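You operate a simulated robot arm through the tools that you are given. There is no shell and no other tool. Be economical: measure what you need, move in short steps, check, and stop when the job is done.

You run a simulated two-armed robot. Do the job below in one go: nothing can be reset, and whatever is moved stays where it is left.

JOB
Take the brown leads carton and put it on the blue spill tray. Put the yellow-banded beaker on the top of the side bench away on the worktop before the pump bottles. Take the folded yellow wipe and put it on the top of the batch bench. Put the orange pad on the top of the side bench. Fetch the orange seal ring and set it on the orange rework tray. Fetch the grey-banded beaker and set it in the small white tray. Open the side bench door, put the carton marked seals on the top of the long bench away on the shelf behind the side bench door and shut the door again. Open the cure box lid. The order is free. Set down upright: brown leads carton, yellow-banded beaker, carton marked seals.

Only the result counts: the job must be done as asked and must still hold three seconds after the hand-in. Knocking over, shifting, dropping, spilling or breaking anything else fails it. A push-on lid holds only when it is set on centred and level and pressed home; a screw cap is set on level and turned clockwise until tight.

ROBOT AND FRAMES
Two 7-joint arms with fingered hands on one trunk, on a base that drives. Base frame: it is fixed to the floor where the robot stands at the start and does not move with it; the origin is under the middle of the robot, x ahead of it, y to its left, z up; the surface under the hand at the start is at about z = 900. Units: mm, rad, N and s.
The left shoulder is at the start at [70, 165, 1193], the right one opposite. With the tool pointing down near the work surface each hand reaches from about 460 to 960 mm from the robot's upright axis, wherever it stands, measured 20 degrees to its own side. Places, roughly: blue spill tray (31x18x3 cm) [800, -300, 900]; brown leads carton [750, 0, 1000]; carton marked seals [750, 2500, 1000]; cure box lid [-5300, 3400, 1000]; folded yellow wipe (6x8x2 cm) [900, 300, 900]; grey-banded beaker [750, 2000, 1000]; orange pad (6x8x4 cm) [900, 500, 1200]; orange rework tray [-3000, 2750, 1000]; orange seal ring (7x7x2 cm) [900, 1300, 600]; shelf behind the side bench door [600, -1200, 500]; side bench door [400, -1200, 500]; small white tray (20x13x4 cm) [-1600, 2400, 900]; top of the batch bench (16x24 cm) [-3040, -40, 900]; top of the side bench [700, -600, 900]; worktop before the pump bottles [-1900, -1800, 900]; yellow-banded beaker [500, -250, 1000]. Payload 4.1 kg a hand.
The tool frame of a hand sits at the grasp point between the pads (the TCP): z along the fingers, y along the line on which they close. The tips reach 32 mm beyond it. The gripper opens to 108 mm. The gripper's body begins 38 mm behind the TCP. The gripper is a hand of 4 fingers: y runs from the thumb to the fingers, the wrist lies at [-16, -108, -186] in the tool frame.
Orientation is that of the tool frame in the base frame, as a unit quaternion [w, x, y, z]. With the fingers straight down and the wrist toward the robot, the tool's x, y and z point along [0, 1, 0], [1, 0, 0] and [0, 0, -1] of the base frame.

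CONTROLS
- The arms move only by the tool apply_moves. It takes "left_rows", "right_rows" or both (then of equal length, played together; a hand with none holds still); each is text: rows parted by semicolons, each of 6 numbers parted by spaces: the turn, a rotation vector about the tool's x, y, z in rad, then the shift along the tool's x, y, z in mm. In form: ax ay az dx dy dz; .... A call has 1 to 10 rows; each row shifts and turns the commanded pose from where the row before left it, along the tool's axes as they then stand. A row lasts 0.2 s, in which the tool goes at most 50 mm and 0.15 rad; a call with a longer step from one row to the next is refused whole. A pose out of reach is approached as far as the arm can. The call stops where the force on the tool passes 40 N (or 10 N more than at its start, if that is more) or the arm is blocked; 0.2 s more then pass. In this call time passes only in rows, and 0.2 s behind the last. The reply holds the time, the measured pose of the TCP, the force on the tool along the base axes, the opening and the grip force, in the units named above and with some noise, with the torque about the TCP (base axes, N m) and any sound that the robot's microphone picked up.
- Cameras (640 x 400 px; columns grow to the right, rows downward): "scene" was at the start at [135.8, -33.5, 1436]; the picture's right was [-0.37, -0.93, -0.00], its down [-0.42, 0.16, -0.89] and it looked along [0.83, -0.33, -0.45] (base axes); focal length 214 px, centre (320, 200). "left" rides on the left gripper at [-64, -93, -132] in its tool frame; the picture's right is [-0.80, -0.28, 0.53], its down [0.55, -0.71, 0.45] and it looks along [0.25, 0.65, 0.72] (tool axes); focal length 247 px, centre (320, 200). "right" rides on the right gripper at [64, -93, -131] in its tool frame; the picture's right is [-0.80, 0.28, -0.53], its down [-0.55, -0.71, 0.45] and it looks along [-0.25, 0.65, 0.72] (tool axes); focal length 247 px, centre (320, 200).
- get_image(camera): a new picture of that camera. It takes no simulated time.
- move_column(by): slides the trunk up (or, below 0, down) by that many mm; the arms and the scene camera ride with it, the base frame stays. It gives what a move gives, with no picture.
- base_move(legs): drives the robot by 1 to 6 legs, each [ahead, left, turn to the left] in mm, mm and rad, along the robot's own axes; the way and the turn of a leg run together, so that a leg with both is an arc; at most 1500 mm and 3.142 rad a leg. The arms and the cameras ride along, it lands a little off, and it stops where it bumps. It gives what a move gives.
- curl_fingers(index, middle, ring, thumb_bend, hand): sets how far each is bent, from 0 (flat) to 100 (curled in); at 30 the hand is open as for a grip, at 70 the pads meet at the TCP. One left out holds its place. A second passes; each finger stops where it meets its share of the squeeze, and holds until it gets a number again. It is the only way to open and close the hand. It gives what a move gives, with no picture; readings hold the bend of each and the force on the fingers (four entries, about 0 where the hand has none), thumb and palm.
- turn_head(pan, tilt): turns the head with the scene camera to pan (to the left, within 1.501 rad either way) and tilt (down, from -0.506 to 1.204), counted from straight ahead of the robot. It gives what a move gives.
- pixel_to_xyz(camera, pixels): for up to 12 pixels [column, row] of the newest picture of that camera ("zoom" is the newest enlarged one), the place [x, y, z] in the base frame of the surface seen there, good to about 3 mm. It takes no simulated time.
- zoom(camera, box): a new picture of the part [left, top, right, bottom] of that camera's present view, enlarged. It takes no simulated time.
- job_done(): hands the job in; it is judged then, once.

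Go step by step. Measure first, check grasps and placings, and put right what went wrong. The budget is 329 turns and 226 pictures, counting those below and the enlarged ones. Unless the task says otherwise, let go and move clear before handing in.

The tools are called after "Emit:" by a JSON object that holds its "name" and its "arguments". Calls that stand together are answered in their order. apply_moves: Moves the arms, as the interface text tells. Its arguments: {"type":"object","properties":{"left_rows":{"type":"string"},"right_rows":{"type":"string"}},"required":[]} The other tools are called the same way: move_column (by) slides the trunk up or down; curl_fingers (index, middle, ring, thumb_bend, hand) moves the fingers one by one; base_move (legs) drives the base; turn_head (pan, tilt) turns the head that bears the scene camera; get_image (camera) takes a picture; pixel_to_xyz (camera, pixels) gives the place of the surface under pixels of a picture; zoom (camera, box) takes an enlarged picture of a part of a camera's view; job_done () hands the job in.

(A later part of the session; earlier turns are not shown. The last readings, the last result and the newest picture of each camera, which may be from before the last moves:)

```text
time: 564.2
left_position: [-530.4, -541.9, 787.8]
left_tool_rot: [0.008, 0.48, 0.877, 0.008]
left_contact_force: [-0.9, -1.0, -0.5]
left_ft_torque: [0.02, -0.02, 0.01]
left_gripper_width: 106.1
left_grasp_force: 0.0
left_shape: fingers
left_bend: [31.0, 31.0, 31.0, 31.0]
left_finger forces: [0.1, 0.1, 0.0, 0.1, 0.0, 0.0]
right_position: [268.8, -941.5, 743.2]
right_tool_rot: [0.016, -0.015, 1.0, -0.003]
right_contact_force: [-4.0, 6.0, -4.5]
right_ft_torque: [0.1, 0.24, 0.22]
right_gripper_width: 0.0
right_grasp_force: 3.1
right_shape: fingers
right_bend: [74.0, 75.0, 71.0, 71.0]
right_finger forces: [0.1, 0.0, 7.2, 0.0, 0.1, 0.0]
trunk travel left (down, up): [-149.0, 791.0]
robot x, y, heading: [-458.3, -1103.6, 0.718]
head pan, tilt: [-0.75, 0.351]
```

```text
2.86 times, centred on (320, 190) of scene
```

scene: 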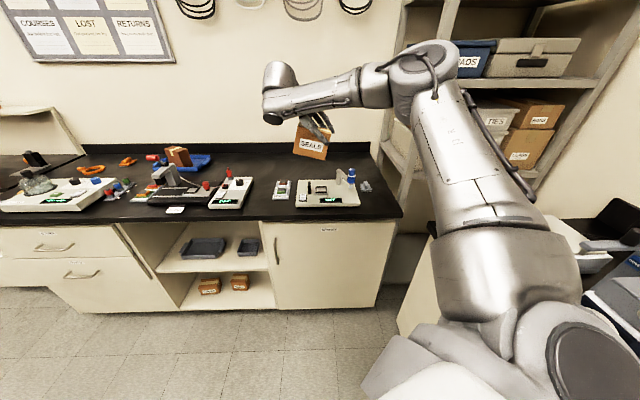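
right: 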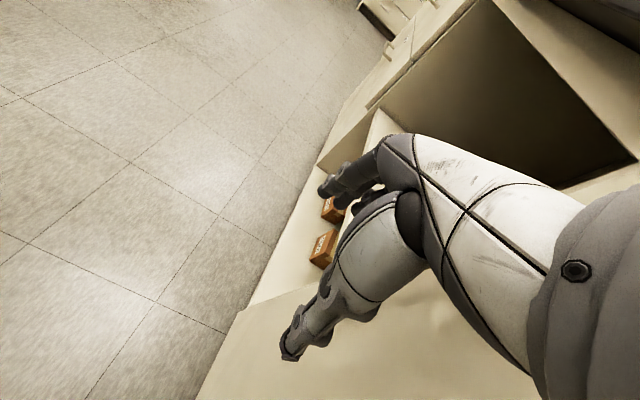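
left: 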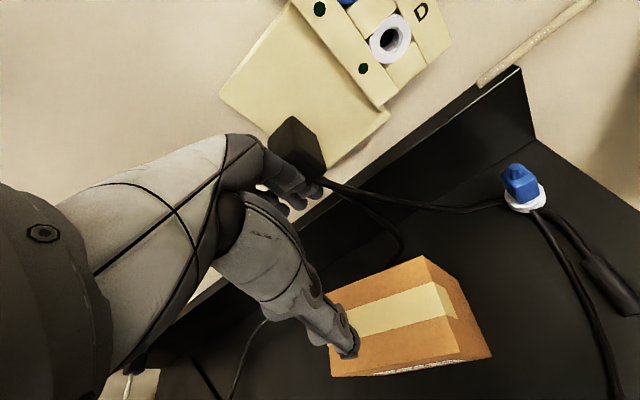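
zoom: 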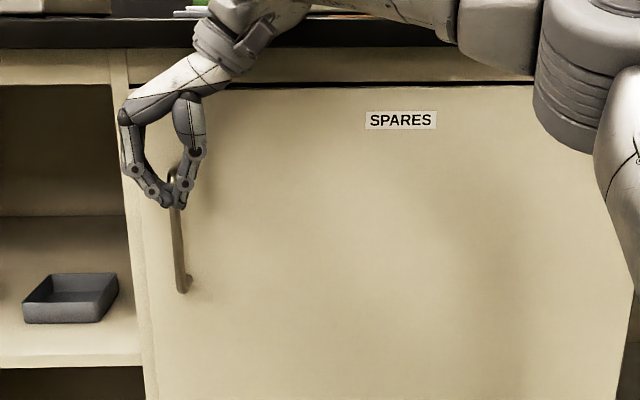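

The wrist meets the bench edge with a vertical tool. I'll open, back off, and pitch the hand about 45° forward so it reaches the bar from below the edge.

Emit:
{"name": "curl_fingers", "arguments": {"hand": "right", "index": 38, "middle": 38, "ring": 38, "thumb_bend": 38}}

Emit:
{"name": "base_move", "arguments": {"legs": [[-75, 66, 0]]}}

Emit:
{"name": "apply_moves", "arguments": {"right_rows": "0 -0.15 0 0 0 0;0 -0.15 0 0 0 0;0 -0.15 0 0 0 0;0 -0.15 0 0 0 0;0 -0.15 0 0 0 0;0 -0.12 0 0 0 0"}}

```text
time: 565.4
left_position: [-526.4, -540.3, 788.1]
left_tool_rot: [0.006, 0.48, 0.877, 0.007]
left_contact_force: [-1.1, -0.2, -0.1]
left_ft_torque: [0.0, -0.01, 0.01]
left_gripper_width: 106.2
left_grasp_force: 0.0
left_shape: fingers
left_bend: [31.0, 31.0, 31.0, 31.0]
left_finger forces: [0.1, 0.0, 0.0, 0.0, 0.1, 0.0]
right_position: [267.6, -940.2, 744.3]
right_tool_rot: [0.014, -0.017, 1.0, 0.0]
right_contact_force: [0.1, 0.3, 0.3]
right_ft_torque: [0.01, -0.02, 0.01]
right_gripper_width: 87.4
right_grasp_force: 0.0
right_shape: fingers
right_bend: [38.0, 38.0, 38.0, 38.0]
right_finger forces: [0.1, 0.1, 0.0, 0.0, 0.0, 0.0]
trunk travel left (down, up): [-149.0, 791.0]
robot x, y, heading: [-460.6, -1104.2, 0.716]
head pan, tilt: [-0.75, 0.351]
stopped (right hand): the arm was blocked; the commanded pose is now the measured one
```

```text
time: 566.5
left_position: [-615.5, -537.9, 785.8]
left_tool_rot: [0.0, 0.48, 0.877, 0.001]
left_contact_force: [-0.2, 0.1, 0.2]
left_ft_torque: [0.01, -0.03, 0.02]
left_gripper_width: 106.5
left_grasp_force: 0.0
left_shape: fingers
left_bend: [31.0, 31.0, 31.0, 31.0]
left_finger forces: [0.0, 0.0, 0.0, 0.0, 0.0, 0.0]
right_position: [182.1, -938.8, 725.5]
right_tool_rot: [0.005, -0.014, 1.0, -0.004]
right_contact_force: [0.4, 0.5, 0.4]
right_ft_torque: [0.02, -0.01, -0.01]
right_gripper_width: 87.3
right_grasp_force: 0.1
right_shape: fingers
right_bend: [38.0, 38.0, 38.0, 38.0]
right_finger forces: [0.1, 0.0, 0.0, 0.1, 0.0, 0.0]
trunk travel left (down, up): [-149.0, 791.0]
robot x, y, heading: [-560.8, -1101.6, 0.715]
head pan, tilt: [-0.75, 0.351]
```

```text
time: 567.9
left_position: [-616.6, -538.1, 786.5]
left_tool_rot: [0.0, 0.479, 0.878, 0.001]
left_contact_force: [0.0, 0.0, 0.7]
left_ft_torque: [0.0, 0.02, -0.02]
left_gripper_width: 106.2
left_grasp_force: 0.1
left_shape: fingers
left_bend: [31.0, 31.0, 31.0, 31.0]
left_finger forces: [0.1, 0.0, 0.0, 0.0, 0.0, 0.0]
right_position: [181.4, -939.8, 724.8]
right_tool_rot: [0.425, -0.015, 0.905, 0.003]
right_contact_force: [1.1, 0.3, 0.1]
right_ft_torque: [0.01, 0.04, -0.03]
right_gripper_width: 87.3
right_grasp_force: 0.1
right_shape: fingers
right_bend: [38.0, 38.0, 38.0, 38.0]
right_finger forces: [0.0, 0.0, 0.1, 0.0, 0.1, 0.0]
trunk travel left (down, up): [-149.0, 791.0]
robot x, y, heading: [-562.9, -1101.5, 0.719]
head pan, tilt: [-0.75, 0.351]
```

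Pitched and reachable. Lower 45 mm and move onto the bar, then pinch.

Emit:
{"name": "move_column", "arguments": {"by": -45}}

Emit:
{"name": "base_move", "arguments": {"legs": [[88, -78, 0]]}}

Emit:
{"name": "curl_fingers", "arguments": {"hand": "right", "index": 78, "middle": 78, "ring": 78, "thumb_bend": 74}}

Emit:
{"name": "zoom", "arguments": {"camera": "scene", "box": [240, 120, 400, 260]}}

```text
time: 568.8
left_position: [-616.3, -537.2, 740.8]
left_tool_rot: [0.0, 0.479, 0.878, 0.001]
left_contact_force: [0.2, -0.3, -0.1]
left_ft_torque: [0.0, -0.02, 0.01]
left_gripper_width: 106.2
left_grasp_force: 0.1
left_shape: fingers
left_bend: [31.0, 31.0, 31.0, 31.0]
left_finger forces: [0.0, 0.0, 0.1, 0.1, 0.0, 0.1]
right_position: [181.9, -939.0, 679.1]
right_tool_rot: [0.425, -0.014, 0.905, 0.002]
right_contact_force: [0.2, 0.0, -0.3]
right_ft_torque: [-0.01, -0.02, 0.0]
right_gripper_width: 87.5
right_grasp_force: 0.1
right_shape: fingers
right_bend: [38.0, 38.0, 38.0, 38.0]
right_finger forces: [0.1, 0.0, 0.0, 0.1, 0.0, 0.0]
trunk travel left (down, up): [-104.0, 836.0]
robot x, y, heading: [-566.0, -1107.0, 0.724]
head pan, tilt: [-0.75, 0.351]
```

```text
time: 570.0
left_position: [-496.6, -538.4, 741.3]
left_tool_rot: [-0.001, 0.48, 0.877, 0.0]
left_contact_force: [0.3, -0.1, -0.2]
left_ft_torque: [-0.01, 0.02, 0.0]
left_gripper_width: 106.1
left_grasp_force: 0.1
left_shape: fingers
left_bend: [31.0, 31.0, 31.0, 31.0]
left_finger forces: [0.1, 0.1, 0.1, 0.0, 0.0, 0.0]
right_position: [301.0, -941.2, 680.1]
right_tool_rot: [0.425, -0.014, 0.905, 0.001]
right_contact_force: [0.3, 0.6, 0.4]
right_ft_torque: [0.01, -0.03, -0.02]
right_gripper_width: 87.5
right_grasp_force: 0.0
right_shape: fingers
right_bend: [38.0, 38.0, 38.0, 38.0]
right_finger forces: [0.0, 0.0, 0.0, 0.0, 0.0, 0.0]
trunk travel left (down, up): [-104.0, 836.0]
robot x, y, heading: [-438.5, -1102.4, 0.718]
head pan, tilt: [-0.75, 0.351]
```

```text
time: 571.0
left_position: [-494.6, -537.7, 740.6]
left_tool_rot: [0.001, 0.48, 0.877, 0.001]
left_contact_force: [0.3, 1.0, -0.5]
left_ft_torque: [-0.01, 0.02, -0.02]
left_gripper_width: 106.3
left_grasp_force: 0.0
left_shape: fingers
left_bend: [31.0, 31.0, 31.0, 31.0]
left_finger forces: [0.1, 0.0, 0.0, 0.0, 0.0, 0.0]
right_position: [301.4, -939.6, 680.0]
right_tool_rot: [0.425, -0.014, 0.905, 0.001]
right_contact_force: [0.4, 13.0, -2.1]
right_ft_torque: [0.16, -0.13, 0.67]
right_gripper_width: 0.0
right_grasp_force: 14.5
right_shape: fingers
right_bend: [73.0, 77.0, 43.0, 72.0]
right_finger forces: [8.2, 3.5, 11.9, 0.0, 4.7, 0.0]
trunk travel left (down, up): [-104.0, 836.0]
robot x, y, heading: [-442.3, -1105.3, 0.714]
head pan, tilt: [-0.75, 0.351]
```

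```text
2.86 times, centred on (320, 190) of scene
```

zoom: 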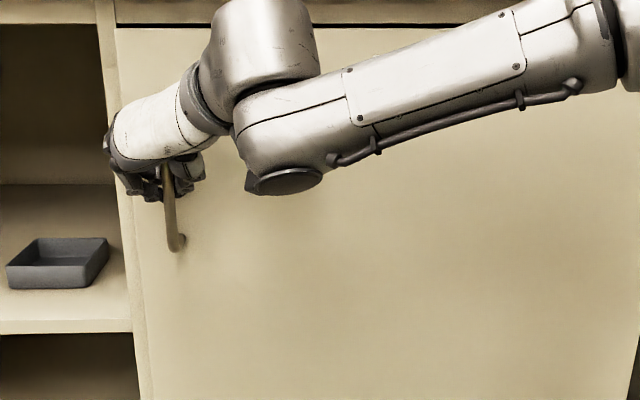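

The fingers have closed around the bar. Pull gently in −x and see.

Emit:
{"name": "apply_moves", "arguments": {"right_rows": "0 0 0 6.4 0 -7.7;0 0 0 6.4 0 -7.7;0 0 0 6.4 0 -7.7;0 0 0 6.4 0 -7.7"}}

Emit:
{"name": "zoom", "arguments": {"camera": "scene", "box": [220, 80, 440, 280]}}

```text
time: 572.0
left_position: [-495.1, -536.9, 741.4]
left_tool_rot: [0.0, 0.481, 0.877, 0.001]
left_contact_force: [-0.7, -0.6, 0.4]
left_ft_torque: [-0.02, 0.04, 0.02]
left_gripper_width: 106.0
left_grasp_force: 0.0
left_shape: fingers
left_bend: [31.0, 31.0, 31.0, 31.0]
left_finger forces: [0.0, 0.0, 0.1, 0.1, 0.0, 0.0]
right_position: [259.4, -942.0, 679.4]
right_tool_rot: [0.425, -0.014, 0.905, 0.002]
right_contact_force: [0.4, 6.3, -0.8]
right_ft_torque: [0.3, -0.44, 1.08]
right_gripper_width: 0.2
right_grasp_force: 23.3
right_shape: fingers
right_bend: [73.0, 77.0, 41.0, 72.0]
right_finger forces: [8.3, 7.4, 22.8, 0.0, 8.0, 0.0]
trunk travel left (down, up): [-104.0, 836.0]
robot x, y, heading: [-444.8, -1105.6, 0.713]
head pan, tilt: [-0.75, 0.351]
```

```text
2.00 times, centred on (330, 180) of scene
```

zoom: 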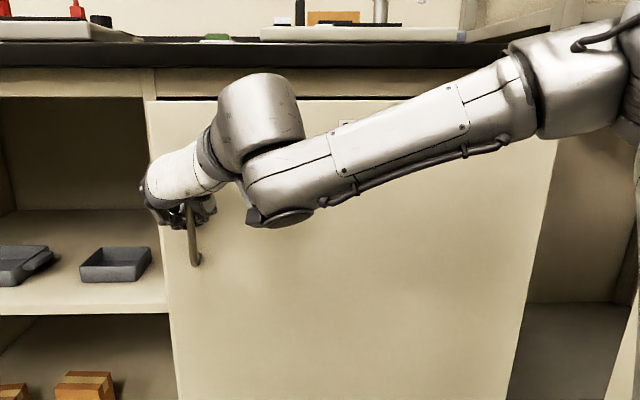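

The door is following. I'll pull further along the hinge arc with the base.

Emit:
{"name": "base_move", "arguments": {"legs": [[-136, 58, 0], [-189, 23, 0]]}}

Emit:
{"name": "get_image", "arguments": {"camera": "scene"}}

```text
time: 574.2
left_position: [-727.4, -641.1, 741.3]
left_tool_rot: [0.0, 0.479, 0.878, 0.001]
left_contact_force: [0.1, 0.6, 0.0]
left_ft_torque: [0.0, 0.02, -0.01]
left_gripper_width: 106.2
left_grasp_force: 0.0
left_shape: fingers
left_bend: [31.0, 31.0, 31.0, 31.0]
left_finger forces: [0.0, 0.0, 0.0, 0.1, 0.1, 0.0]
right_position: [23.6, -1035.0, 684.2]
right_tool_rot: [0.428, -0.026, 0.903, 0.009]
right_contact_force: [-1.2, 11.0, 0.1]
right_ft_torque: [0.02, -0.39, 3.01]
right_gripper_width: 9.6
right_grasp_force: 62.4
right_shape: fingers
right_bend: [72.0, 66.0, 25.0, 73.0]
right_finger forces: [12.0, 37.4, 71.5, 0.0, 3.8, 0.0]
trunk travel left (down, up): [-104.0, 836.0]
robot x, y, heading: [-669.4, -1209.0, 0.721]
head pan, tilt: [-0.75, 0.351]
stopped in leg 2: the force on the tool passed its limit at 40 N (the readings are from after the stop); the commanded pose is now the measured one
```

```text
29 pictures are left
```

scene: 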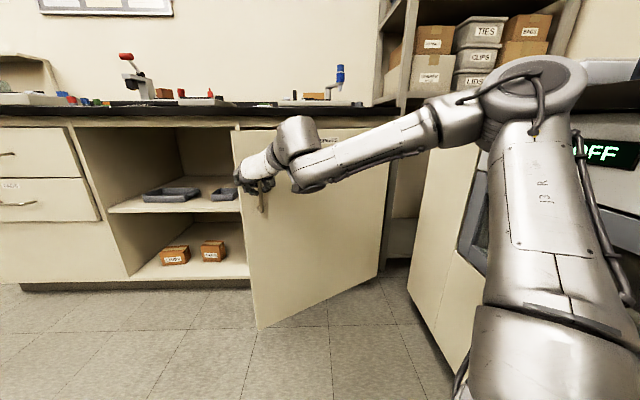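

The door is open about 33°. I'll release the handle, back off, bring the hand upright above door height for the wrist, go around the door edge and push it open from inside.

Emit:
{"name": "curl_fingers", "arguments": {"hand": "right", "index": 28, "middle": 28, "ring": 28, "thumb_bend": 28}}

Emit:
{"name": "base_move", "arguments": {"legs": [[-68, 59, 0]]}}

Emit:
{"name": "apply_moves", "arguments": {"right_rows": "0 0.15 0 0 0 0;0 0.15 0 0 0 0;0 0.15 0 0 0 0;0 0.15 0 0 0 0;0 0.15 0 0 0 0;0 0.12 0 0 0 0"}}

Emit:
{"name": "move_column", "arguments": {"by": 66}}

Emit:
{"name": "get_image", "arguments": {"camera": "scene"}}

```text
time: 575.2
left_position: [-726.7, -641.8, 741.3]
left_tool_rot: [0.0, 0.478, 0.878, 0.001]
left_contact_force: [0.0, -0.6, -0.9]
left_ft_torque: [-0.01, 0.03, 0.0]
left_gripper_width: 106.1
left_grasp_force: 0.1
left_shape: fingers
left_bend: [31.0, 31.0, 31.0, 31.0]
left_finger forces: [0.0, 0.0, 0.0, 0.0, 0.1, 0.0]
right_position: [26.0, -1038.5, 682.9]
right_tool_rot: [0.426, -0.023, 0.904, 0.008]
right_contact_force: [-0.5, -0.4, 1.0]
right_ft_torque: [-0.02, -0.04, 0.01]
right_gripper_width: 113.0
right_grasp_force: 0.0
right_shape: fingers
right_bend: [28.0, 28.0, 28.0, 28.0]
right_finger forces: [0.1, 0.1, 0.0, 0.1, 0.1, 0.1]
trunk travel left (down, up): [-104.0, 836.0]
robot x, y, heading: [-670.8, -1207.4, 0.718]
head pan, tilt: [-0.75, 0.351]
```

```text
time: 576.3
left_position: [-815.6, -641.3, 740.8]
left_tool_rot: [0.0, 0.48, 0.877, 0.0]
left_contact_force: [-0.9, 0.0, 0.3]
left_ft_torque: [-0.01, 0.03, 0.01]
left_gripper_width: 106.2
left_grasp_force: 0.1
left_shape: fingers
left_bend: [31.0, 31.0, 31.0, 31.0]
left_finger forces: [0.0, 0.0, 0.0, 0.1, 0.1, 0.1]
right_position: [-63.9, -1038.5, 682.4]
right_tool_rot: [0.426, -0.023, 0.904, 0.008]
right_contact_force: [-0.9, 0.0, 0.4]
right_ft_torque: [-0.01, 0.03, -0.01]
right_gripper_width: 113.3
right_grasp_force: 0.2
right_shape: fingers
right_bend: [28.0, 28.0, 28.0, 28.0]
right_finger forces: [0.0, 0.0, 0.0, 0.0, 0.0, 0.1]
trunk travel left (down, up): [-104.0, 836.0]
robot x, y, heading: [-760.0, -1209.3, 0.717]
head pan, tilt: [-0.75, 0.351]
```

```text
time: 577.7
left_position: [-815.8, -641.4, 740.2]
left_tool_rot: [0.0, 0.48, 0.877, 0.002]
left_contact_force: [-0.5, 0.1, 0.4]
left_ft_torque: [0.02, -0.02, -0.01]
left_gripper_width: 106.2
left_grasp_force: 0.1
left_shape: fingers
left_bend: [31.0, 31.0, 31.0, 31.0]
left_finger forces: [0.1, 0.0, 0.1, 0.0, 0.1, 0.1]
right_position: [-63.1, -1041.0, 681.8]
right_tool_rot: [0.005, -0.025, 1.0, -0.003]
right_contact_force: [0.4, -0.2, -0.4]
right_ft_torque: [0.02, -0.01, 0.02]
right_gripper_width: 113.2
right_grasp_force: 0.1
right_shape: fingers
right_bend: [28.0, 28.0, 28.0, 28.0]
right_finger forces: [0.0, 0.1, 0.0, 0.0, 0.1, 0.0]
trunk travel left (down, up): [-104.0, 836.0]
robot x, y, heading: [-760.4, -1207.8, 0.715]
head pan, tilt: [-0.75, 0.351]
```

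```text
time: 578.8
left_position: [-815.5, -641.5, 806.5]
left_tool_rot: [0.0, 0.48, 0.877, 0.001]
left_contact_force: [-1.1, 0.0, 0.4]
left_ft_torque: [-0.01, -0.01, 0.0]
left_gripper_width: 105.9
left_grasp_force: 0.0
left_shape: fingers
left_bend: [31.0, 31.0, 31.0, 31.0]
left_finger forces: [0.0, 0.0, 0.1, 0.1, 0.0, 0.0]
right_position: [-63.6, -1040.8, 748.5]
right_tool_rot: [0.006, -0.024, 1.0, -0.002]
right_contact_force: [0.2, 0.0, -0.2]
right_ft_torque: [0.01, -0.01, 0.03]
right_gripper_width: 113.3
right_grasp_force: 0.0
right_shape: fingers
right_bend: [28.0, 28.0, 28.0, 28.0]
right_finger forces: [0.0, 0.0, 0.0, 0.1, 0.0, 0.2]
trunk travel left (down, up): [-170.0, 770.0]
robot x, y, heading: [-761.8, -1209.1, 0.72]
head pan, tilt: [-0.75, 0.351]
```

```text
28 pictures are left
```

scene: 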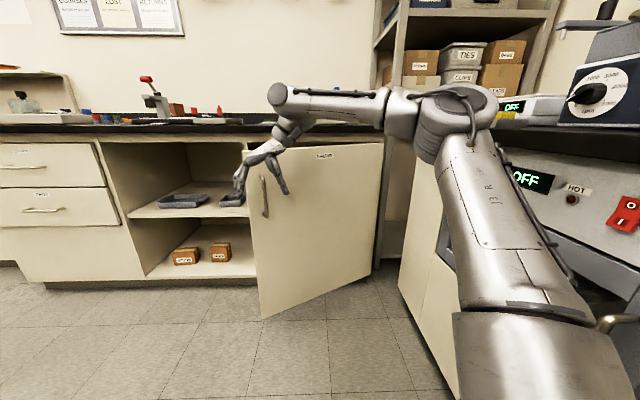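

Emit:
{"name": "curl_fingers", "arguments": {"hand": "right", "index": 60, "middle": 60, "ring": 60, "thumb_bend": 60}}

Emit:
{"name": "base_move", "arguments": {"legs": [[99, 113, 0], [135, -119, 0]]}}

Emit:
{"name": "base_move", "arguments": {"legs": [[-159, -81, -0.52]]}}

Emit:
{"name": "turn_head", "arguments": {"pan": -0.35, "tilt": 0.4}}

Emit:
{"name": "get_image", "arguments": {"camera": "scene"}}

```text
time: 579.8
left_position: [-815.5, -640.9, 807.5]
left_tool_rot: [0.0, 0.479, 0.878, 0.001]
left_contact_force: [0.7, -0.7, -0.3]
left_ft_torque: [-0.02, -0.01, -0.01]
left_gripper_width: 106.2
left_grasp_force: 0.1
left_shape: fingers
left_bend: [31.0, 31.0, 31.0, 31.0]
left_finger forces: [0.0, 0.0, 0.0, 0.0, 0.0, 0.1]
right_position: [-63.2, -1039.2, 749.3]
right_tool_rot: [0.007, -0.025, 1.0, -0.003]
right_contact_force: [-1.0, 0.7, 0.0]
right_ft_torque: [-0.01, -0.01, 0.02]
right_gripper_width: 29.3
right_grasp_force: 0.1
right_shape: fingers
right_bend: [60.0, 60.0, 60.0, 60.0]
right_finger forces: [0.0, 0.0, 0.0, 0.0, 0.1, 0.0]
trunk travel left (down, up): [-170.0, 770.0]
robot x, y, heading: [-761.0, -1209.7, 0.719]
head pan, tilt: [-0.75, 0.351]
```

```text
time: 582.2
left_position: [-638.4, -491.9, 807.7]
left_tool_rot: [0.0, 0.479, 0.878, 0.001]
left_contact_force: [-1.3, -0.6, -0.3]
left_ft_torque: [0.0, 0.0, 0.01]
left_gripper_width: 106.3
left_grasp_force: 0.0
left_shape: fingers
left_bend: [31.0, 31.0, 31.0, 31.0]
left_finger forces: [0.1, 0.1, 0.0, 0.0, 0.1, 0.1]
right_position: [115.1, -889.8, 747.3]
right_tool_rot: [0.006, -0.025, 1.0, -0.002]
right_contact_force: [-0.6, -1.0, 0.1]
right_ft_torque: [0.0, 0.01, -0.03]
right_gripper_width: 29.4
right_grasp_force: 0.0
right_shape: fingers
right_bend: [60.0, 60.0, 60.0, 60.0]
right_finger forces: [0.0, 0.0, 0.0, 0.0, 0.0, 0.0]
trunk travel left (down, up): [-170.0, 770.0]
robot x, y, heading: [-586.9, -1059.4, 0.718]
head pan, tilt: [-0.75, 0.351]
```

```text
time: 584.1
left_position: [-484.7, -616.4, 797.4]
left_tool_rot: [0.01, 0.634, 0.773, -0.004]
left_contact_force: [-0.3, -0.7, 0.7]
left_ft_torque: [0.05, 0.01, -0.02]
left_gripper_width: 106.0
left_grasp_force: 0.0
left_shape: fingers
left_bend: [31.0, 31.0, 31.0, 31.0]
left_finger forces: [0.0, 0.0, 0.0, 0.0, 0.0, 0.1]
right_position: [70.0, -1258.7, 756.6]
right_tool_rot: [0.011, 0.159, 0.987, -0.016]
right_contact_force: [0.1, 0.0, -0.6]
right_ft_torque: [-0.01, 0.0, -0.02]
right_gripper_width: 29.0
right_grasp_force: 0.1
right_shape: fingers
right_bend: [60.0, 60.0, 60.0, 60.0]
right_finger forces: [0.0, 0.0, 0.0, 0.0, 0.0, 0.0]
trunk travel left (down, up): [-170.0, 770.0]
robot x, y, heading: [-633.2, -1178.5, 0.344]
head pan, tilt: [-0.75, 0.351]
```

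```text
time: 585.0
left_position: [-485.5, -617.2, 799.6]
left_tool_rot: [0.008, 0.633, 0.774, -0.003]
left_contact_force: [-0.4, 0.0, -1.1]
left_ft_torque: [0.01, -0.01, -0.01]
left_gripper_width: 106.1
left_grasp_force: 0.0
left_shape: fingers
left_bend: [31.0, 31.0, 31.0, 31.0]
left_finger forces: [0.0, 0.0, 0.1, 0.0, 0.0, 0.0]
right_position: [69.2, -1257.6, 755.5]
right_tool_rot: [0.011, 0.157, 0.987, -0.016]
right_contact_force: [0.0, 0.1, -0.3]
right_ft_torque: [-0.01, -0.03, 0.01]
right_gripper_width: 29.0
right_grasp_force: 0.0
right_shape: fingers
right_bend: [60.0, 60.0, 60.0, 60.0]
right_finger forces: [0.0, 0.0, 0.0, 0.1, 0.0, 0.0]
trunk travel left (down, up): [-170.0, 770.0]
robot x, y, heading: [-638.1, -1179.5, 0.347]
head pan, tilt: [-0.351, 0.4]
```

```text
27 pictures are left
```

scene: 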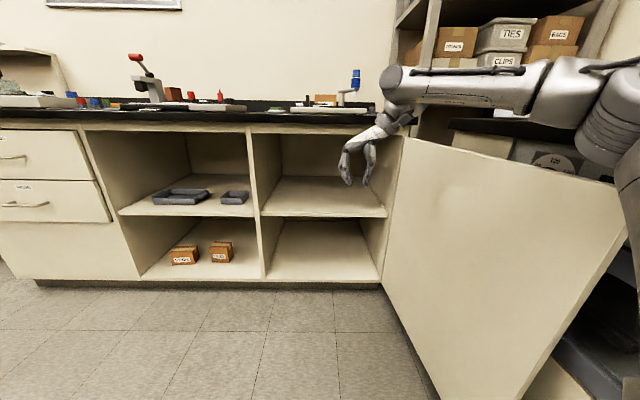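

The door swung fully open, exposing a middle shelf. Measure the shelf and the opening.

Emit:
{"name": "pixel_to_xyz", "arguments": {"camera": "scene", "pixels": [[320, 195], [300, 185], [340, 210], [320, 245], [262, 213], [385, 213], [330, 150], [400, 150], [560, 210], [440, 380]]}}

```text
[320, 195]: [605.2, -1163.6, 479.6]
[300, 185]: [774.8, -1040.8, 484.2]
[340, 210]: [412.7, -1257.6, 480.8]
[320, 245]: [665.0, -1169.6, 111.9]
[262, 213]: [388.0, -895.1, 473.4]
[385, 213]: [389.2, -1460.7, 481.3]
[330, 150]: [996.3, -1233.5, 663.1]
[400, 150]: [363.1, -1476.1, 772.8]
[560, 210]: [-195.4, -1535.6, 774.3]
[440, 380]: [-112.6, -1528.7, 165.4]
```

Shelf top z=480, x 388–950, y −900…−1470. Now raise, restore the natural hand orientation and regrasp the carton.

Emit:
{"name": "move_column", "arguments": {"by": 400}}

Emit:
{"name": "move_column", "arguments": {"by": 60}}

Emit:
{"name": "base_move", "arguments": {"legs": [[0, 0, 0.373]]}}

Emit:
{"name": "apply_moves", "arguments": {"right_rows": "0 0 0.14 0 0 0;0 0 0.14 0 0 0;0 0 0.14 0 0 0;0 0 0.14 0 0 0;0 0 0.14 0 0 0;0 0 0.14 0 0 0;0 0 0.14 0 0 0;0 0 0.14 0 0 0;0 0 0.14 0 0 0;0 0 0.14 0 0 0"}}

Emit:
{"name": "curl_fingers", "arguments": {"hand": "right", "index": 30, "middle": 30, "ring": 30, "thumb_bend": 30}}

```text
time: 588.8
left_position: [-481.0, -630.2, 1207.0]
left_tool_rot: [-0.001, 0.634, 0.773, 0.001]
left_contact_force: [0.2, 0.2, -0.1]
left_ft_torque: [0.0, -0.01, -0.01]
left_gripper_width: 106.2
left_grasp_force: 0.1
left_shape: fingers
left_bend: [31.0, 31.0, 31.0, 31.0]
left_finger forces: [0.0, 0.0, 0.0, 0.1, 0.0, 0.1]
right_position: [74.5, -1272.0, 1148.0]
right_tool_rot: [0.006, 0.16, 0.987, -0.006]
right_contact_force: [-0.2, 0.9, 0.3]
right_ft_torque: [-0.01, 0.02, 0.02]
right_gripper_width: 29.1
right_grasp_force: 0.0
right_shape: fingers
right_bend: [60.0, 60.0, 60.0, 60.0]
right_finger forces: [0.1, 0.0, 0.0, 0.0, 0.1, 0.1]
trunk travel left (down, up): [-570.0, 370.0]
robot x, y, heading: [-636.9, -1180.6, 0.346]
head pan, tilt: [-0.351, 0.4]
```

```text
time: 589.8
left_position: [-478.9, -630.2, 1267.1]
left_tool_rot: [0.0, 0.635, 0.773, 0.002]
left_contact_force: [-0.1, 0.4, 0.6]
left_ft_torque: [-0.01, 0.05, -0.01]
left_gripper_width: 106.3
left_grasp_force: 0.0
left_shape: fingers
left_bend: [31.0, 31.0, 31.0, 31.0]
left_finger forces: [0.0, 0.1, 0.1, 0.0, 0.1, 0.0]
right_position: [75.3, -1270.8, 1207.3]
right_tool_rot: [0.007, 0.16, 0.987, -0.005]
right_contact_force: [-0.5, -0.3, -0.2]
right_ft_torque: [-0.01, -0.01, 0.01]
right_gripper_width: 29.0
right_grasp_force: 0.0
right_shape: fingers
right_bend: [60.0, 60.0, 60.0, 60.0]
right_finger forces: [0.0, 0.0, 0.0, 0.0, 0.0, 0.1]
trunk travel left (down, up): [-630.0, 310.0]
robot x, y, heading: [-635.3, -1180.9, 0.341]
head pan, tilt: [-0.351, 0.4]
```

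```text
time: 591.3
left_position: [-692.2, -610.9, 1268.3]
left_tool_rot: [0.0, 0.478, 0.878, 0.001]
left_contact_force: [0.4, 0.2, -0.2]
left_ft_torque: [0.03, -0.01, 0.02]
left_gripper_width: 105.8
left_grasp_force: 0.0
left_shape: fingers
left_bend: [31.0, 31.0, 31.0, 31.0]
left_finger forces: [0.0, 0.1, 0.0, 0.0, 0.1, 0.0]
right_position: [58.8, -1003.6, 1207.6]
right_tool_rot: [0.007, -0.028, 1.0, -0.004]
right_contact_force: [0.1, 0.3, 0.0]
right_ft_torque: [0.0, -0.02, -0.01]
right_gripper_width: 28.9
right_grasp_force: 0.1
right_shape: fingers
right_bend: [60.0, 60.0, 60.0, 60.0]
right_finger forces: [0.0, 0.1, 0.0, 0.0, 0.1, 0.0]
trunk travel left (down, up): [-630.0, 310.0]
robot x, y, heading: [-635.5, -1174.4, 0.719]
head pan, tilt: [-0.351, 0.4]
```

```text
time: 593.5
left_position: [-691.4, -611.4, 1267.9]
left_tool_rot: [0.0, 0.478, 0.879, 0.001]
left_contact_force: [-0.3, 1.0, 0.1]
left_ft_torque: [0.01, -0.04, 0.0]
left_gripper_width: 106.1
left_grasp_force: 0.1
left_shape: fingers
left_bend: [31.0, 31.0, 31.0, 31.0]
left_finger forces: [0.1, 0.1, 0.0, 0.0, 0.0, 0.0]
right_position: [61.3, -1001.6, 1209.0]
right_tool_rot: [0.008, 0.624, 0.782, 0.001]
right_contact_force: [-0.4, 1.0, -0.5]
right_ft_torque: [0.04, 0.0, 0.0]
right_gripper_width: 28.8
right_grasp_force: 0.1
right_shape: fingers
right_bend: [60.0, 60.0, 60.0, 60.0]
right_finger forces: [0.0, 0.0, 0.0, 0.0, 0.1, 0.0]
trunk travel left (down, up): [-630.0, 310.0]
robot x, y, heading: [-637.4, -1179.2, 0.715]
head pan, tilt: [-0.351, 0.4]
```

```text
time: 594.5
left_position: [-692.5, -611.9, 1267.7]
left_tool_rot: [-0.001, 0.478, 0.879, 0.002]
left_contact_force: [-0.4, -0.8, 0.1]
left_ft_torque: [-0.01, -0.02, 0.02]
left_gripper_width: 106.1
left_grasp_force: 0.1
left_shape: fingers
left_bend: [31.0, 31.0, 31.0, 31.0]
left_finger forces: [0.0, 0.0, 0.1, 0.0, 0.0, 0.0]
right_position: [59.6, -1002.4, 1208.2]
right_tool_rot: [0.008, 0.623, 0.782, 0.001]
right_contact_force: [-0.1, 0.0, -0.7]
right_ft_torque: [0.0, -0.03, -0.05]
right_gripper_width: 108.1
right_grasp_force: 0.0
right_shape: fingers
right_bend: [30.0, 30.0, 30.0, 30.0]
right_finger forces: [0.0, 0.0, 0.1, 0.0, 0.0, 0.1]
trunk travel left (down, up): [-630.0, 310.0]
robot x, y, heading: [-638.2, -1175.5, 0.721]
head pan, tilt: [-0.351, 0.4]
```

Emit:
{"name": "apply_moves", "arguments": {"right_rows": "0 0 0.11 0 0 0;0 0 0.11 0 0 0;0 0 0 -35 28 0;0 0 0 -35 28 0;0 0 0 -35 28 0;0 0 0 -35 28 0;0 0 0 -34 28 0"}}

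Emit:
{"name": "base_move", "arguments": {"legs": [[397, -359, 0]]}}

Emit:
{"name": "get_image", "arguments": {"camera": "right"}}

```text
time: 596.1
left_position: [-690.4, -612.5, 1266.9]
left_tool_rot: [-0.001, 0.478, 0.878, 0.002]
left_contact_force: [1.2, 0.3, 0.2]
left_ft_torque: [0.0, 0.03, 0.01]
left_gripper_width: 106.2
left_grasp_force: 0.2
left_shape: fingers
left_bend: [31.0, 31.0, 31.0, 31.0]
left_finger forces: [0.1, 0.0, 0.0, 0.0, 0.0, 0.0]
right_position: [203.1, -1176.5, 1210.4]
right_tool_rot: [0.008, 0.704, 0.71, 0.002]
right_contact_force: [-0.5, 0.1, 0.4]
right_ft_torque: [-0.02, 0.0, 0.02]
right_gripper_width: 108.4
right_grasp_force: 0.1
right_shape: fingers
right_bend: [30.0, 30.0, 30.0, 30.0]
right_finger forces: [0.0, 0.1, 0.1, 0.0, 0.0, 0.0]
trunk travel left (down, up): [-630.0, 310.0]
robot x, y, heading: [-635.4, -1174.9, 0.721]
head pan, tilt: [-0.351, 0.4]
```

```text
time: 599.2
left_position: [-154.0, -613.2, 1268.2]
left_tool_rot: [-0.001, 0.479, 0.878, 0.001]
left_contact_force: [0.4, -0.1, -0.4]
left_ft_torque: [0.0, 0.02, 0.01]
left_gripper_width: 106.0
left_grasp_force: 0.0
left_shape: fingers
left_bend: [31.0, 31.0, 31.0, 31.0]
left_finger forces: [0.0, 0.0, 0.0, 0.1, 0.0, 0.1]
right_position: [739.5, -1179.7, 1212.8]
right_tool_rot: [0.008, 0.705, 0.709, 0.003]
right_contact_force: [0.1, 0.4, 0.4]
right_ft_torque: [0.01, 0.0, 0.01]
right_gripper_width: 108.2
right_grasp_force: 0.1
right_shape: fingers
right_bend: [30.0, 30.0, 30.0, 30.0]
right_finger forces: [0.0, 0.1, 0.0, 0.0, 0.0, 0.0]
trunk travel left (down, up): [-630.0, 310.0]
robot x, y, heading: [-100.8, -1182.0, 0.717]
head pan, tilt: [-0.351, 0.4]
```

```text
26 pictures are left
```

right: 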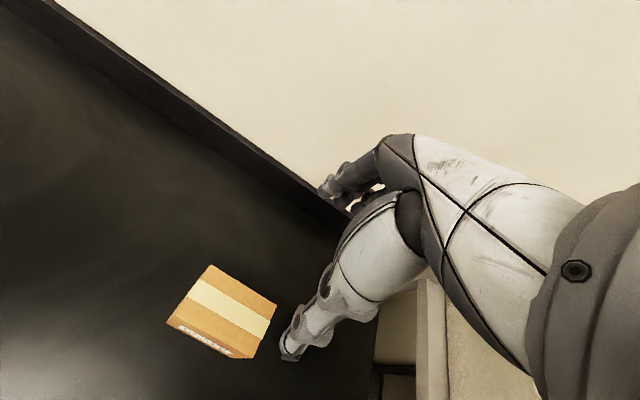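

Emit:
{"name": "pixel_to_xyz", "arguments": {"camera": "right", "pixels": [[210, 266], [275, 303], [253, 343], [180, 312], [228, 305], [170, 325], [245, 356]]}}

```text
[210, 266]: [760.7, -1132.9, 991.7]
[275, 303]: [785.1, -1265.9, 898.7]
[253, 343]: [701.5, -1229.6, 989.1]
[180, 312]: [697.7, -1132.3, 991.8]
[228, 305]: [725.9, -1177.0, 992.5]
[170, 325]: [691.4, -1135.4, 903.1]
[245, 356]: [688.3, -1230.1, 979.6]
```

Carton centre (730,−1183), top 992. Correct and lower to regrasp centred.

Emit:
{"name": "apply_moves", "arguments": {"right_rows": "0 0 0 -3 -9 0"}}

Emit:
{"name": "move_column", "arguments": {"by": -247}}

Emit:
{"name": "curl_fingers", "arguments": {"hand": "right", "index": 62, "middle": 62, "ring": 62, "thumb_bend": 70}}

Emit:
{"name": "get_image", "arguments": {"camera": "right"}}

```text
time: 599.6
left_position: [-155.5, -613.7, 1267.6]
left_tool_rot: [0.0, 0.478, 0.878, 0.002]
left_contact_force: [-0.3, -0.4, -0.3]
left_ft_torque: [0.04, 0.0, 0.02]
left_gripper_width: 105.8
left_grasp_force: 0.0
left_shape: fingers
left_bend: [31.0, 31.0, 31.0, 31.0]
left_finger forces: [0.0, 0.0, 0.1, 0.0, 0.1, 0.0]
right_position: [728.4, -1181.8, 1213.0]
right_tool_rot: [0.008, 0.705, 0.709, 0.002]
right_contact_force: [-0.8, -0.5, -0.1]
right_ft_torque: [0.02, -0.01, 0.0]
right_gripper_width: 108.1
right_grasp_force: 0.1
right_shape: fingers
right_bend: [30.0, 30.0, 30.0, 30.0]
right_finger forces: [0.1, 0.0, 0.1, 0.0, 0.1, 0.0]
trunk travel left (down, up): [-630.0, 310.0]
robot x, y, heading: [-98.0, -1180.5, 0.715]
head pan, tilt: [-0.351, 0.4]
```

```text
time: 602.2
left_position: [-153.6, -613.7, 1020.7]
left_tool_rot: [0.0, 0.478, 0.878, 0.001]
left_contact_force: [0.1, 0.0, -0.2]
left_ft_torque: [-0.02, -0.01, -0.02]
left_gripper_width: 106.3
left_grasp_force: 0.1
left_shape: fingers
left_bend: [31.0, 31.0, 31.0, 31.0]
left_finger forces: [0.0, 0.0, 0.1, 0.1, 0.0, 0.0]
right_position: [730.5, -1181.9, 966.0]
right_tool_rot: [0.009, 0.705, 0.709, 0.003]
right_contact_force: [-1.1, 0.2, 1.4]
right_ft_torque: [0.04, 0.02, 0.03]
right_gripper_width: 108.9
right_grasp_force: 0.7
right_shape: fingers
right_bend: [30.0, 30.0, 30.0, 30.0]
right_finger forces: [0.0, 0.1, 0.1, 0.1, 0.9, 0.0]
trunk travel left (down, up): [-383.0, 557.0]
robot x, y, heading: [-99.5, -1182.9, 0.72]
head pan, tilt: [-0.351, 0.4]
```

```text
time: 603.2
left_position: [-154.0, -612.5, 1020.0]
left_tool_rot: [-0.001, 0.479, 0.878, 0.001]
left_contact_force: [-0.7, -1.0, 0.2]
left_ft_torque: [0.03, -0.01, -0.02]
left_gripper_width: 106.2
left_grasp_force: 0.0
left_shape: fingers
left_bend: [31.0, 31.0, 31.0, 31.0]
left_finger forces: [0.0, 0.0, 0.0, 0.0, 0.0, 0.0]
right_position: [730.0, -1181.2, 965.2]
right_tool_rot: [0.009, 0.705, 0.709, 0.002]
right_contact_force: [2.5, 0.0, 5.0]
right_ft_torque: [-0.01, -0.32, -0.03]
right_gripper_width: 72.9
right_grasp_force: 33.9
right_shape: fingers
right_bend: [56.0, 51.0, 50.0, 55.0]
right_finger forces: [18.5, 8.1, 8.3, 0.0, 33.0, 0.1]
trunk travel left (down, up): [-383.0, 557.0]
robot x, y, heading: [-99.7, -1180.6, 0.724]
head pan, tilt: [-0.351, 0.4]
```

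```text
25 pictures are left
```

right: 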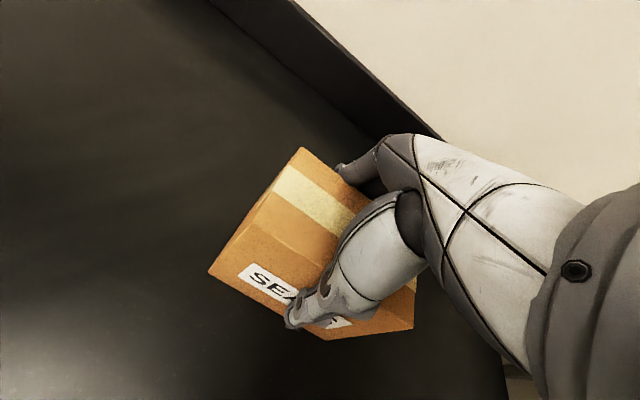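

Firmly regripped. Lift, back away from the bench, and descend in front of the cupboard.

Emit:
{"name": "move_column", "arguments": {"by": 170}}

Emit:
{"name": "base_move", "arguments": {"legs": [[-421, 362, 0]]}}

Emit:
{"name": "move_column", "arguments": {"by": -400}}

Emit:
{"name": "move_column", "arguments": {"by": -145}}

Emit:
{"name": "turn_head", "arguments": {"pan": -0.75, "tilt": 0.3}}

Emit:
{"name": "get_image", "arguments": {"camera": "scene"}}

```text
time: 605.1
left_position: [-153.2, -613.8, 1190.3]
left_tool_rot: [0.0, 0.479, 0.878, 0.001]
left_contact_force: [0.0, 0.4, 0.4]
left_ft_torque: [0.0, -0.01, 0.01]
left_gripper_width: 105.9
left_grasp_force: 0.0
left_shape: fingers
left_bend: [31.0, 31.0, 31.0, 31.0]
left_finger forces: [0.1, 0.0, 0.1, 0.0, 0.1, 0.0]
right_position: [731.0, -1181.4, 1134.4]
right_tool_rot: [0.009, 0.706, 0.709, 0.001]
right_contact_force: [0.5, 0.3, -1.5]
right_ft_torque: [-0.02, 0.02, 0.05]
right_gripper_width: 72.9
right_grasp_force: 32.5
right_shape: fingers
right_bend: [57.0, 51.0, 51.0, 55.0]
right_finger forces: [16.6, 7.3, 7.8, 0.0, 33.1, 0.0]
trunk travel left (down, up): [-553.0, 387.0]
robot x, y, heading: [-97.8, -1181.5, 0.72]
head pan, tilt: [-0.351, 0.4]
```

```text
time: 608.4
left_position: [-720.0, -623.4, 1189.6]
left_tool_rot: [0.0, 0.48, 0.877, 0.001]
left_contact_force: [0.3, -0.8, 0.5]
left_ft_torque: [0.01, -0.03, -0.02]
left_gripper_width: 106.3
left_grasp_force: 0.0
left_shape: fingers
left_bend: [31.0, 31.0, 31.0, 31.0]
left_finger forces: [0.0, 0.1, 0.0, 0.1, 0.0, 0.0]
right_position: [163.6, -1193.5, 1135.9]
right_tool_rot: [0.009, 0.706, 0.709, 0.003]
right_contact_force: [-0.6, 0.4, -1.3]
right_ft_torque: [0.03, -0.03, -0.01]
right_gripper_width: 72.9
right_grasp_force: 32.7
right_shape: fingers
right_bend: [57.0, 51.0, 51.0, 55.0]
right_finger forces: [16.5, 7.4, 7.8, 0.0, 33.1, 0.0]
trunk travel left (down, up): [-553.0, 387.0]
robot x, y, heading: [-662.2, -1189.2, 0.726]
head pan, tilt: [-0.351, 0.4]
```

```text
time: 612.2
left_position: [-718.3, -622.5, 790.2]
left_tool_rot: [-0.001, 0.48, 0.877, 0.001]
left_contact_force: [0.0, 0.2, 0.5]
left_ft_torque: [-0.03, 0.0, 0.02]
left_gripper_width: 106.4
left_grasp_force: 0.0
left_shape: fingers
left_bend: [31.0, 31.0, 31.0, 31.0]
left_finger forces: [0.1, 0.0, 0.1, 0.1, 0.0, 0.0]
right_position: [163.9, -1193.4, 736.0]
right_tool_rot: [0.007, 0.705, 0.709, 0.001]
right_contact_force: [-0.4, -0.1, -1.4]
right_ft_torque: [0.03, 0.0, 0.03]
right_gripper_width: 72.7
right_grasp_force: 32.3
right_shape: fingers
right_bend: [57.0, 51.0, 51.0, 55.0]
right_finger forces: [16.5, 7.5, 7.8, 0.0, 33.0, 0.0]
trunk travel left (down, up): [-153.0, 787.0]
robot x, y, heading: [-663.0, -1184.3, 0.716]
head pan, tilt: [-0.351, 0.4]
```

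```text
time: 613.9
left_position: [-718.5, -623.0, 646.3]
left_tool_rot: [0.0, 0.48, 0.877, 0.001]
left_contact_force: [0.1, -0.2, -0.5]
left_ft_torque: [0.01, 0.06, -0.02]
left_gripper_width: 105.8
left_grasp_force: 0.0
left_shape: fingers
left_bend: [31.0, 31.0, 31.0, 31.0]
left_finger forces: [0.0, 0.1, 0.0, 0.1, 0.0, 0.0]
right_position: [163.7, -1193.7, 589.2]
right_tool_rot: [0.008, 0.706, 0.708, 0.002]
right_contact_force: [-0.1, -0.7, -1.4]
right_ft_torque: [-0.01, 0.01, 0.06]
right_gripper_width: 72.9
right_grasp_force: 32.3
right_shape: fingers
right_bend: [57.0, 51.0, 51.0, 55.0]
right_finger forces: [16.5, 7.4, 7.7, 0.0, 33.1, 0.0]
trunk travel left (down, up): [-8.0, 932.0]
robot x, y, heading: [-666.9, -1188.5, 0.72]
head pan, tilt: [-0.351, 0.4]
```

```text
time: 614.8
left_position: [-718.1, -623.3, 645.3]
left_tool_rot: [0.0, 0.48, 0.877, 0.002]
left_contact_force: [-0.1, -0.7, -0.4]
left_ft_torque: [-0.02, 0.03, -0.04]
left_gripper_width: 106.2
left_grasp_force: 0.0
left_shape: fingers
left_bend: [31.0, 31.0, 31.0, 31.0]
left_finger forces: [0.1, 0.0, 0.0, 0.1, 0.0, 0.0]
right_position: [164.2, -1193.0, 590.0]
right_tool_rot: [0.007, 0.706, 0.708, 0.002]
right_contact_force: [0.9, 0.3, -1.5]
right_ft_torque: [-0.01, 0.01, 0.0]
right_gripper_width: 72.9
right_grasp_force: 32.2
right_shape: fingers
right_bend: [57.0, 51.0, 51.0, 55.0]
right_finger forces: [16.5, 7.4, 7.8, 0.0, 33.0, 0.0]
trunk travel left (down, up): [-8.0, 932.0]
robot x, y, heading: [-667.0, -1189.0, 0.717]
head pan, tilt: [-0.75, 0.3]
```

```text
24 pictures are left
```

scene: 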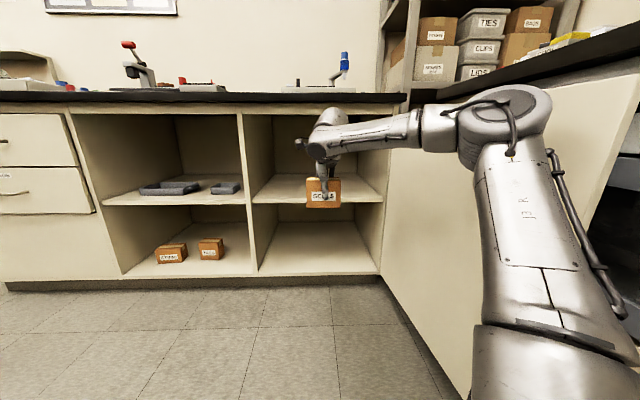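

The carton is upright in hand at shelf height. Lower 28 mm with the arm and drive in.

Emit:
{"name": "apply_moves", "arguments": {"right_rows": "0 0 0 0 0 10;0 0 0 0 0 10;0 0 0 0 0 8"}}

Emit:
{"name": "base_move", "arguments": {"legs": [[245, -213, 0]]}}

Emit:
{"name": "get_image", "arguments": {"camera": "scene"}}

```text
time: 615.6
left_position: [-718.1, -623.1, 645.5]
left_tool_rot: [-0.001, 0.48, 0.877, 0.002]
left_contact_force: [-0.9, 0.2, 0.6]
left_ft_torque: [0.02, 0.03, 0.0]
left_gripper_width: 106.0
left_grasp_force: 0.0
left_shape: fingers
left_bend: [31.0, 31.0, 31.0, 31.0]
left_finger forces: [0.0, 0.0, 0.0, 0.0, 0.1, 0.0]
right_position: [163.8, -1194.8, 562.3]
right_tool_rot: [0.008, 0.705, 0.709, 0.002]
right_contact_force: [0.3, 0.6, -1.4]
right_ft_torque: [0.04, 0.01, -0.01]
right_gripper_width: 72.9
right_grasp_force: 32.7
right_shape: fingers
right_bend: [57.0, 51.0, 51.0, 55.0]
right_finger forces: [16.4, 7.4, 7.8, 0.0, 33.0, 0.0]
trunk travel left (down, up): [-8.0, 932.0]
robot x, y, heading: [-662.8, -1187.0, 0.715]
head pan, tilt: [-0.75, 0.3]
```

```text
time: 617.7
left_position: [-399.0, -620.4, 639.9]
left_tool_rot: [0.002, 0.477, 0.879, -0.001]
left_contact_force: [-0.3, 0.5, 0.1]
left_ft_torque: [0.01, 0.03, -0.01]
left_gripper_width: 105.9
left_grasp_force: 0.1
left_shape: fingers
left_bend: [31.0, 31.0, 31.0, 31.0]
left_finger forces: [0.0, 0.0, 0.0, 0.0, 0.0, 0.1]
right_position: [487.0, -1186.2, 563.5]
right_tool_rot: [0.012, 0.703, 0.711, 0.0]
right_contact_force: [-0.5, -0.9, -1.1]
right_ft_torque: [-0.03, -0.02, -0.04]
right_gripper_width: 72.8
right_grasp_force: 32.2
right_shape: fingers
right_bend: [57.0, 51.0, 51.0, 55.0]
right_finger forces: [16.4, 7.3, 7.7, 0.1, 32.8, 0.0]
trunk travel left (down, up): [-8.0, 932.0]
robot x, y, heading: [-343.9, -1190.3, 0.72]
head pan, tilt: [-0.75, 0.3]
```

```text
23 pictures are left
```

scene: 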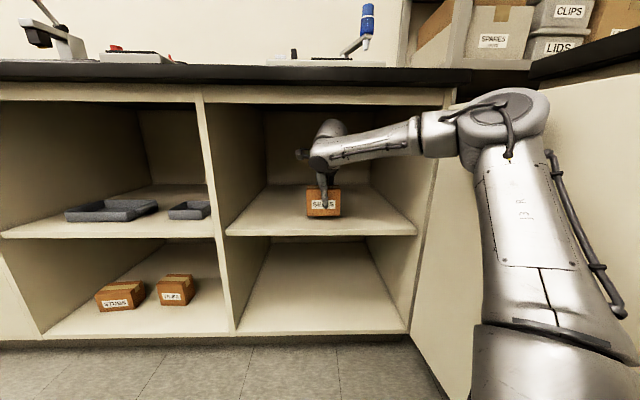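

Inside the cupboard over the shelf. Lower onto it.

Emit:
{"name": "apply_moves", "arguments": {"right_rows": "0 0 0 0 0 6;0 0 0 0 0 5;0 0 0 0 0 4;0 0 0 0 0 3;0 0 0 0 0 3"}}

Emit:
{"name": "zoom", "arguments": {"camera": "scene", "box": [240, 100, 420, 240]}}

```text
time: 618.9
left_position: [-398.2, -621.0, 641.6]
left_tool_rot: [0.001, 0.476, 0.879, -0.001]
left_contact_force: [-0.1, 0.0, 0.2]
left_ft_torque: [0.0, -0.03, 0.0]
left_gripper_width: 106.1
left_grasp_force: 0.0
left_shape: fingers
left_bend: [31.0, 31.0, 31.0, 31.0]
left_finger forces: [0.0, 0.0, 0.0, 0.1, 0.0, 0.0]
right_position: [487.9, -1184.1, 544.3]
right_tool_rot: [0.013, 0.702, 0.712, 0.004]
right_contact_force: [-8.2, -4.3, 24.9]
right_ft_torque: [0.22, -0.31, -0.04]
right_gripper_width: 72.2
right_grasp_force: 33.6
right_shape: fingers
right_bend: [57.0, 51.0, 51.0, 56.0]
right_finger forces: [16.0, 6.9, 7.3, 0.0, 36.7, 0.0]
trunk travel left (down, up): [-8.0, 932.0]
robot x, y, heading: [-340.0, -1185.5, 0.723]
head pan, tilt: [-0.75, 0.3]
```

```text
2.86 times, centred on (330, 170) of scene
```

zoom: 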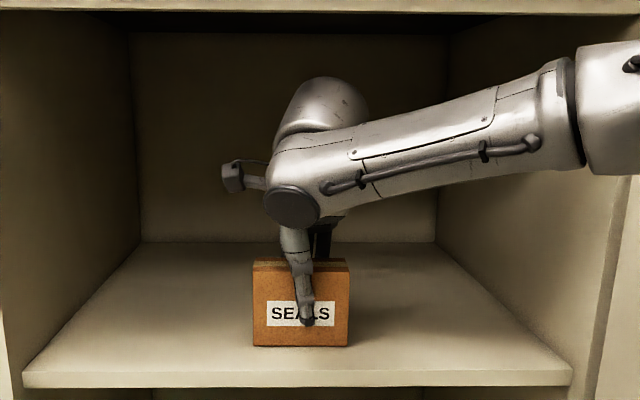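

The carton stands on the shelf. Open, then slide the hand sideways (+y) clear of the carton before backing out.

Emit:
{"name": "curl_fingers", "arguments": {"hand": "right", "index": 28, "middle": 28, "ring": 28, "thumb_bend": 28}}

Emit:
{"name": "apply_moves", "arguments": {"right_rows": "0 0 0 0 0 -8;0 0 0 0 0 -8;0 0 0 0 0 -8"}}

Emit:
{"name": "zoom", "arguments": {"camera": "scene", "box": [240, 100, 420, 240]}}

```text
time: 619.9
left_position: [-398.4, -619.9, 641.6]
left_tool_rot: [0.002, 0.477, 0.879, -0.002]
left_contact_force: [-0.2, -0.4, -1.8]
left_ft_torque: [0.02, -0.03, -0.01]
left_gripper_width: 105.9
left_grasp_force: 0.1
left_shape: fingers
left_bend: [31.0, 31.0, 31.0, 31.0]
left_finger forces: [0.1, 0.0, 0.1, 0.1, 0.0, 0.0]
right_position: [488.7, -1185.3, 542.6]
right_tool_rot: [0.012, 0.704, 0.71, -0.001]
right_contact_force: [-0.2, 1.1, 4.5]
right_ft_torque: [-0.03, 0.12, -0.04]
right_gripper_width: 114.5
right_grasp_force: 2.1
right_shape: fingers
right_bend: [28.0, 28.0, 28.0, 28.0]
right_finger forces: [0.0, 0.0, 0.0, 0.0, 4.4, 0.0]
trunk travel left (down, up): [-8.0, 932.0]
robot x, y, heading: [-340.4, -1188.2, 0.721]
head pan, tilt: [-0.75, 0.3]
```

```text
time: 620.7
left_position: [-396.1, -622.3, 643.5]
left_tool_rot: [0.0, 0.477, 0.879, -0.001]
left_contact_force: [0.0, 1.2, -0.3]
left_ft_torque: [0.02, 0.02, 0.03]
left_gripper_width: 106.0
left_grasp_force: 0.0
left_shape: fingers
left_bend: [31.0, 31.0, 31.0, 31.0]
left_finger forces: [0.1, 0.0, 0.1, 0.0, 0.0, 0.1]
right_position: [490.4, -1189.8, 562.8]
right_tool_rot: [0.01, 0.704, 0.71, -0.001]
right_contact_force: [0.2, -0.1, 0.2]
right_ft_torque: [0.0, 0.0, 0.01]
right_gripper_width: 113.6
right_grasp_force: 0.1
right_shape: fingers
right_bend: [28.0, 28.0, 28.0, 28.0]
right_finger forces: [0.0, 0.1, 0.0, 0.0, 0.1, 0.1]
trunk travel left (down, up): [-8.0, 932.0]
robot x, y, heading: [-339.9, -1190.6, 0.72]
head pan, tilt: [-0.75, 0.3]
```

```text
2.86 times, centred on (330, 170) of scene
```

zoom: 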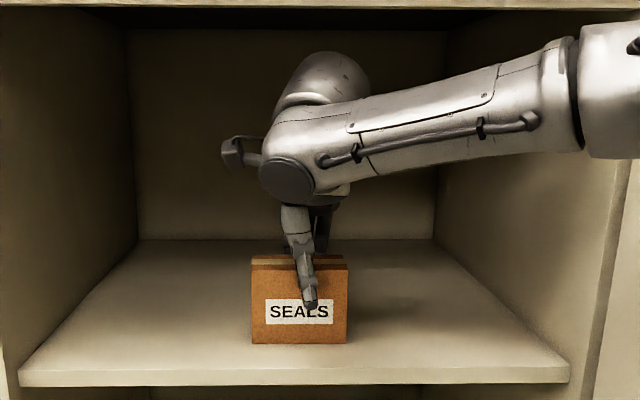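

Free. Slide +y 105 mm and back out.

Emit:
{"name": "base_move", "arguments": {"legs": [[69, 79, 0]]}}

Emit:
{"name": "base_move", "arguments": {"legs": [[-300, 262, 0]]}}

Emit:
{"name": "get_image", "arguments": {"camera": "scene"}}

```text
time: 621.9
left_position: [-396.9, -519.9, 645.1]
left_tool_rot: [-0.001, 0.477, 0.879, 0.001]
left_contact_force: [-0.4, 0.0, 0.1]
left_ft_torque: [0.03, 0.01, 0.03]
left_gripper_width: 105.9
left_grasp_force: 0.0
left_shape: fingers
left_bend: [31.0, 31.0, 31.0, 31.0]
left_finger forces: [0.0, 0.1, 0.0, 0.0, 0.1, 0.0]
right_position: [488.4, -1085.0, 564.5]
right_tool_rot: [0.009, 0.703, 0.711, 0.002]
right_contact_force: [0.6, 0.0, 0.1]
right_ft_torque: [-0.03, -0.04, 0.01]
right_gripper_width: 114.0
right_grasp_force: 0.0
right_shape: fingers
right_bend: [28.0, 28.0, 28.0, 28.0]
right_finger forces: [0.0, 0.1, 0.0, 0.0, 0.0, 0.1]
trunk travel left (down, up): [-8.0, 932.0]
robot x, y, heading: [-341.2, -1085.9, 0.721]
head pan, tilt: [-0.75, 0.3]
```

```text
time: 624.4
left_position: [-795.2, -521.5, 644.7]
left_tool_rot: [-0.001, 0.475, 0.88, 0.0]
left_contact_force: [-0.6, -0.8, -0.1]
left_ft_torque: [-0.01, -0.02, 0.01]
left_gripper_width: 106.3
left_grasp_force: 0.0
left_shape: fingers
left_bend: [31.0, 31.0, 31.0, 31.0]
left_finger forces: [0.1, 0.0, 0.1, 0.1, 0.0, 0.0]
right_position: [93.6, -1083.6, 565.0]
right_tool_rot: [0.009, 0.703, 0.711, 0.001]
right_contact_force: [0.7, -0.7, -0.1]
right_ft_torque: [-0.03, 0.04, 0.03]
right_gripper_width: 113.4
right_grasp_force: 0.1
right_shape: fingers
right_bend: [28.0, 28.0, 28.0, 28.0]
right_finger forces: [0.0, 0.0, 0.1, 0.0, 0.0, 0.1]
trunk travel left (down, up): [-8.0, 932.0]
robot x, y, heading: [-734.6, -1090.1, 0.729]
head pan, tilt: [-0.75, 0.3]
```

```text
20 pictures are left
```

scene: 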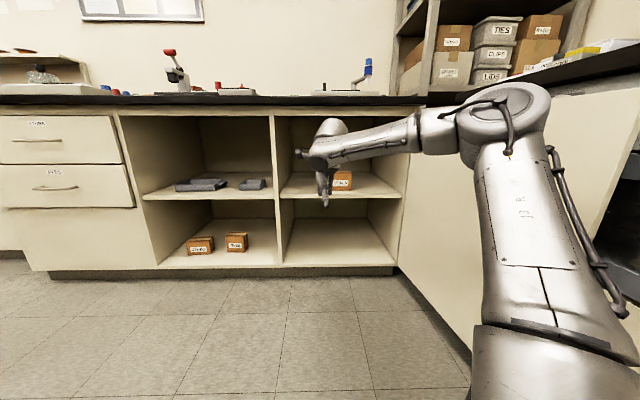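

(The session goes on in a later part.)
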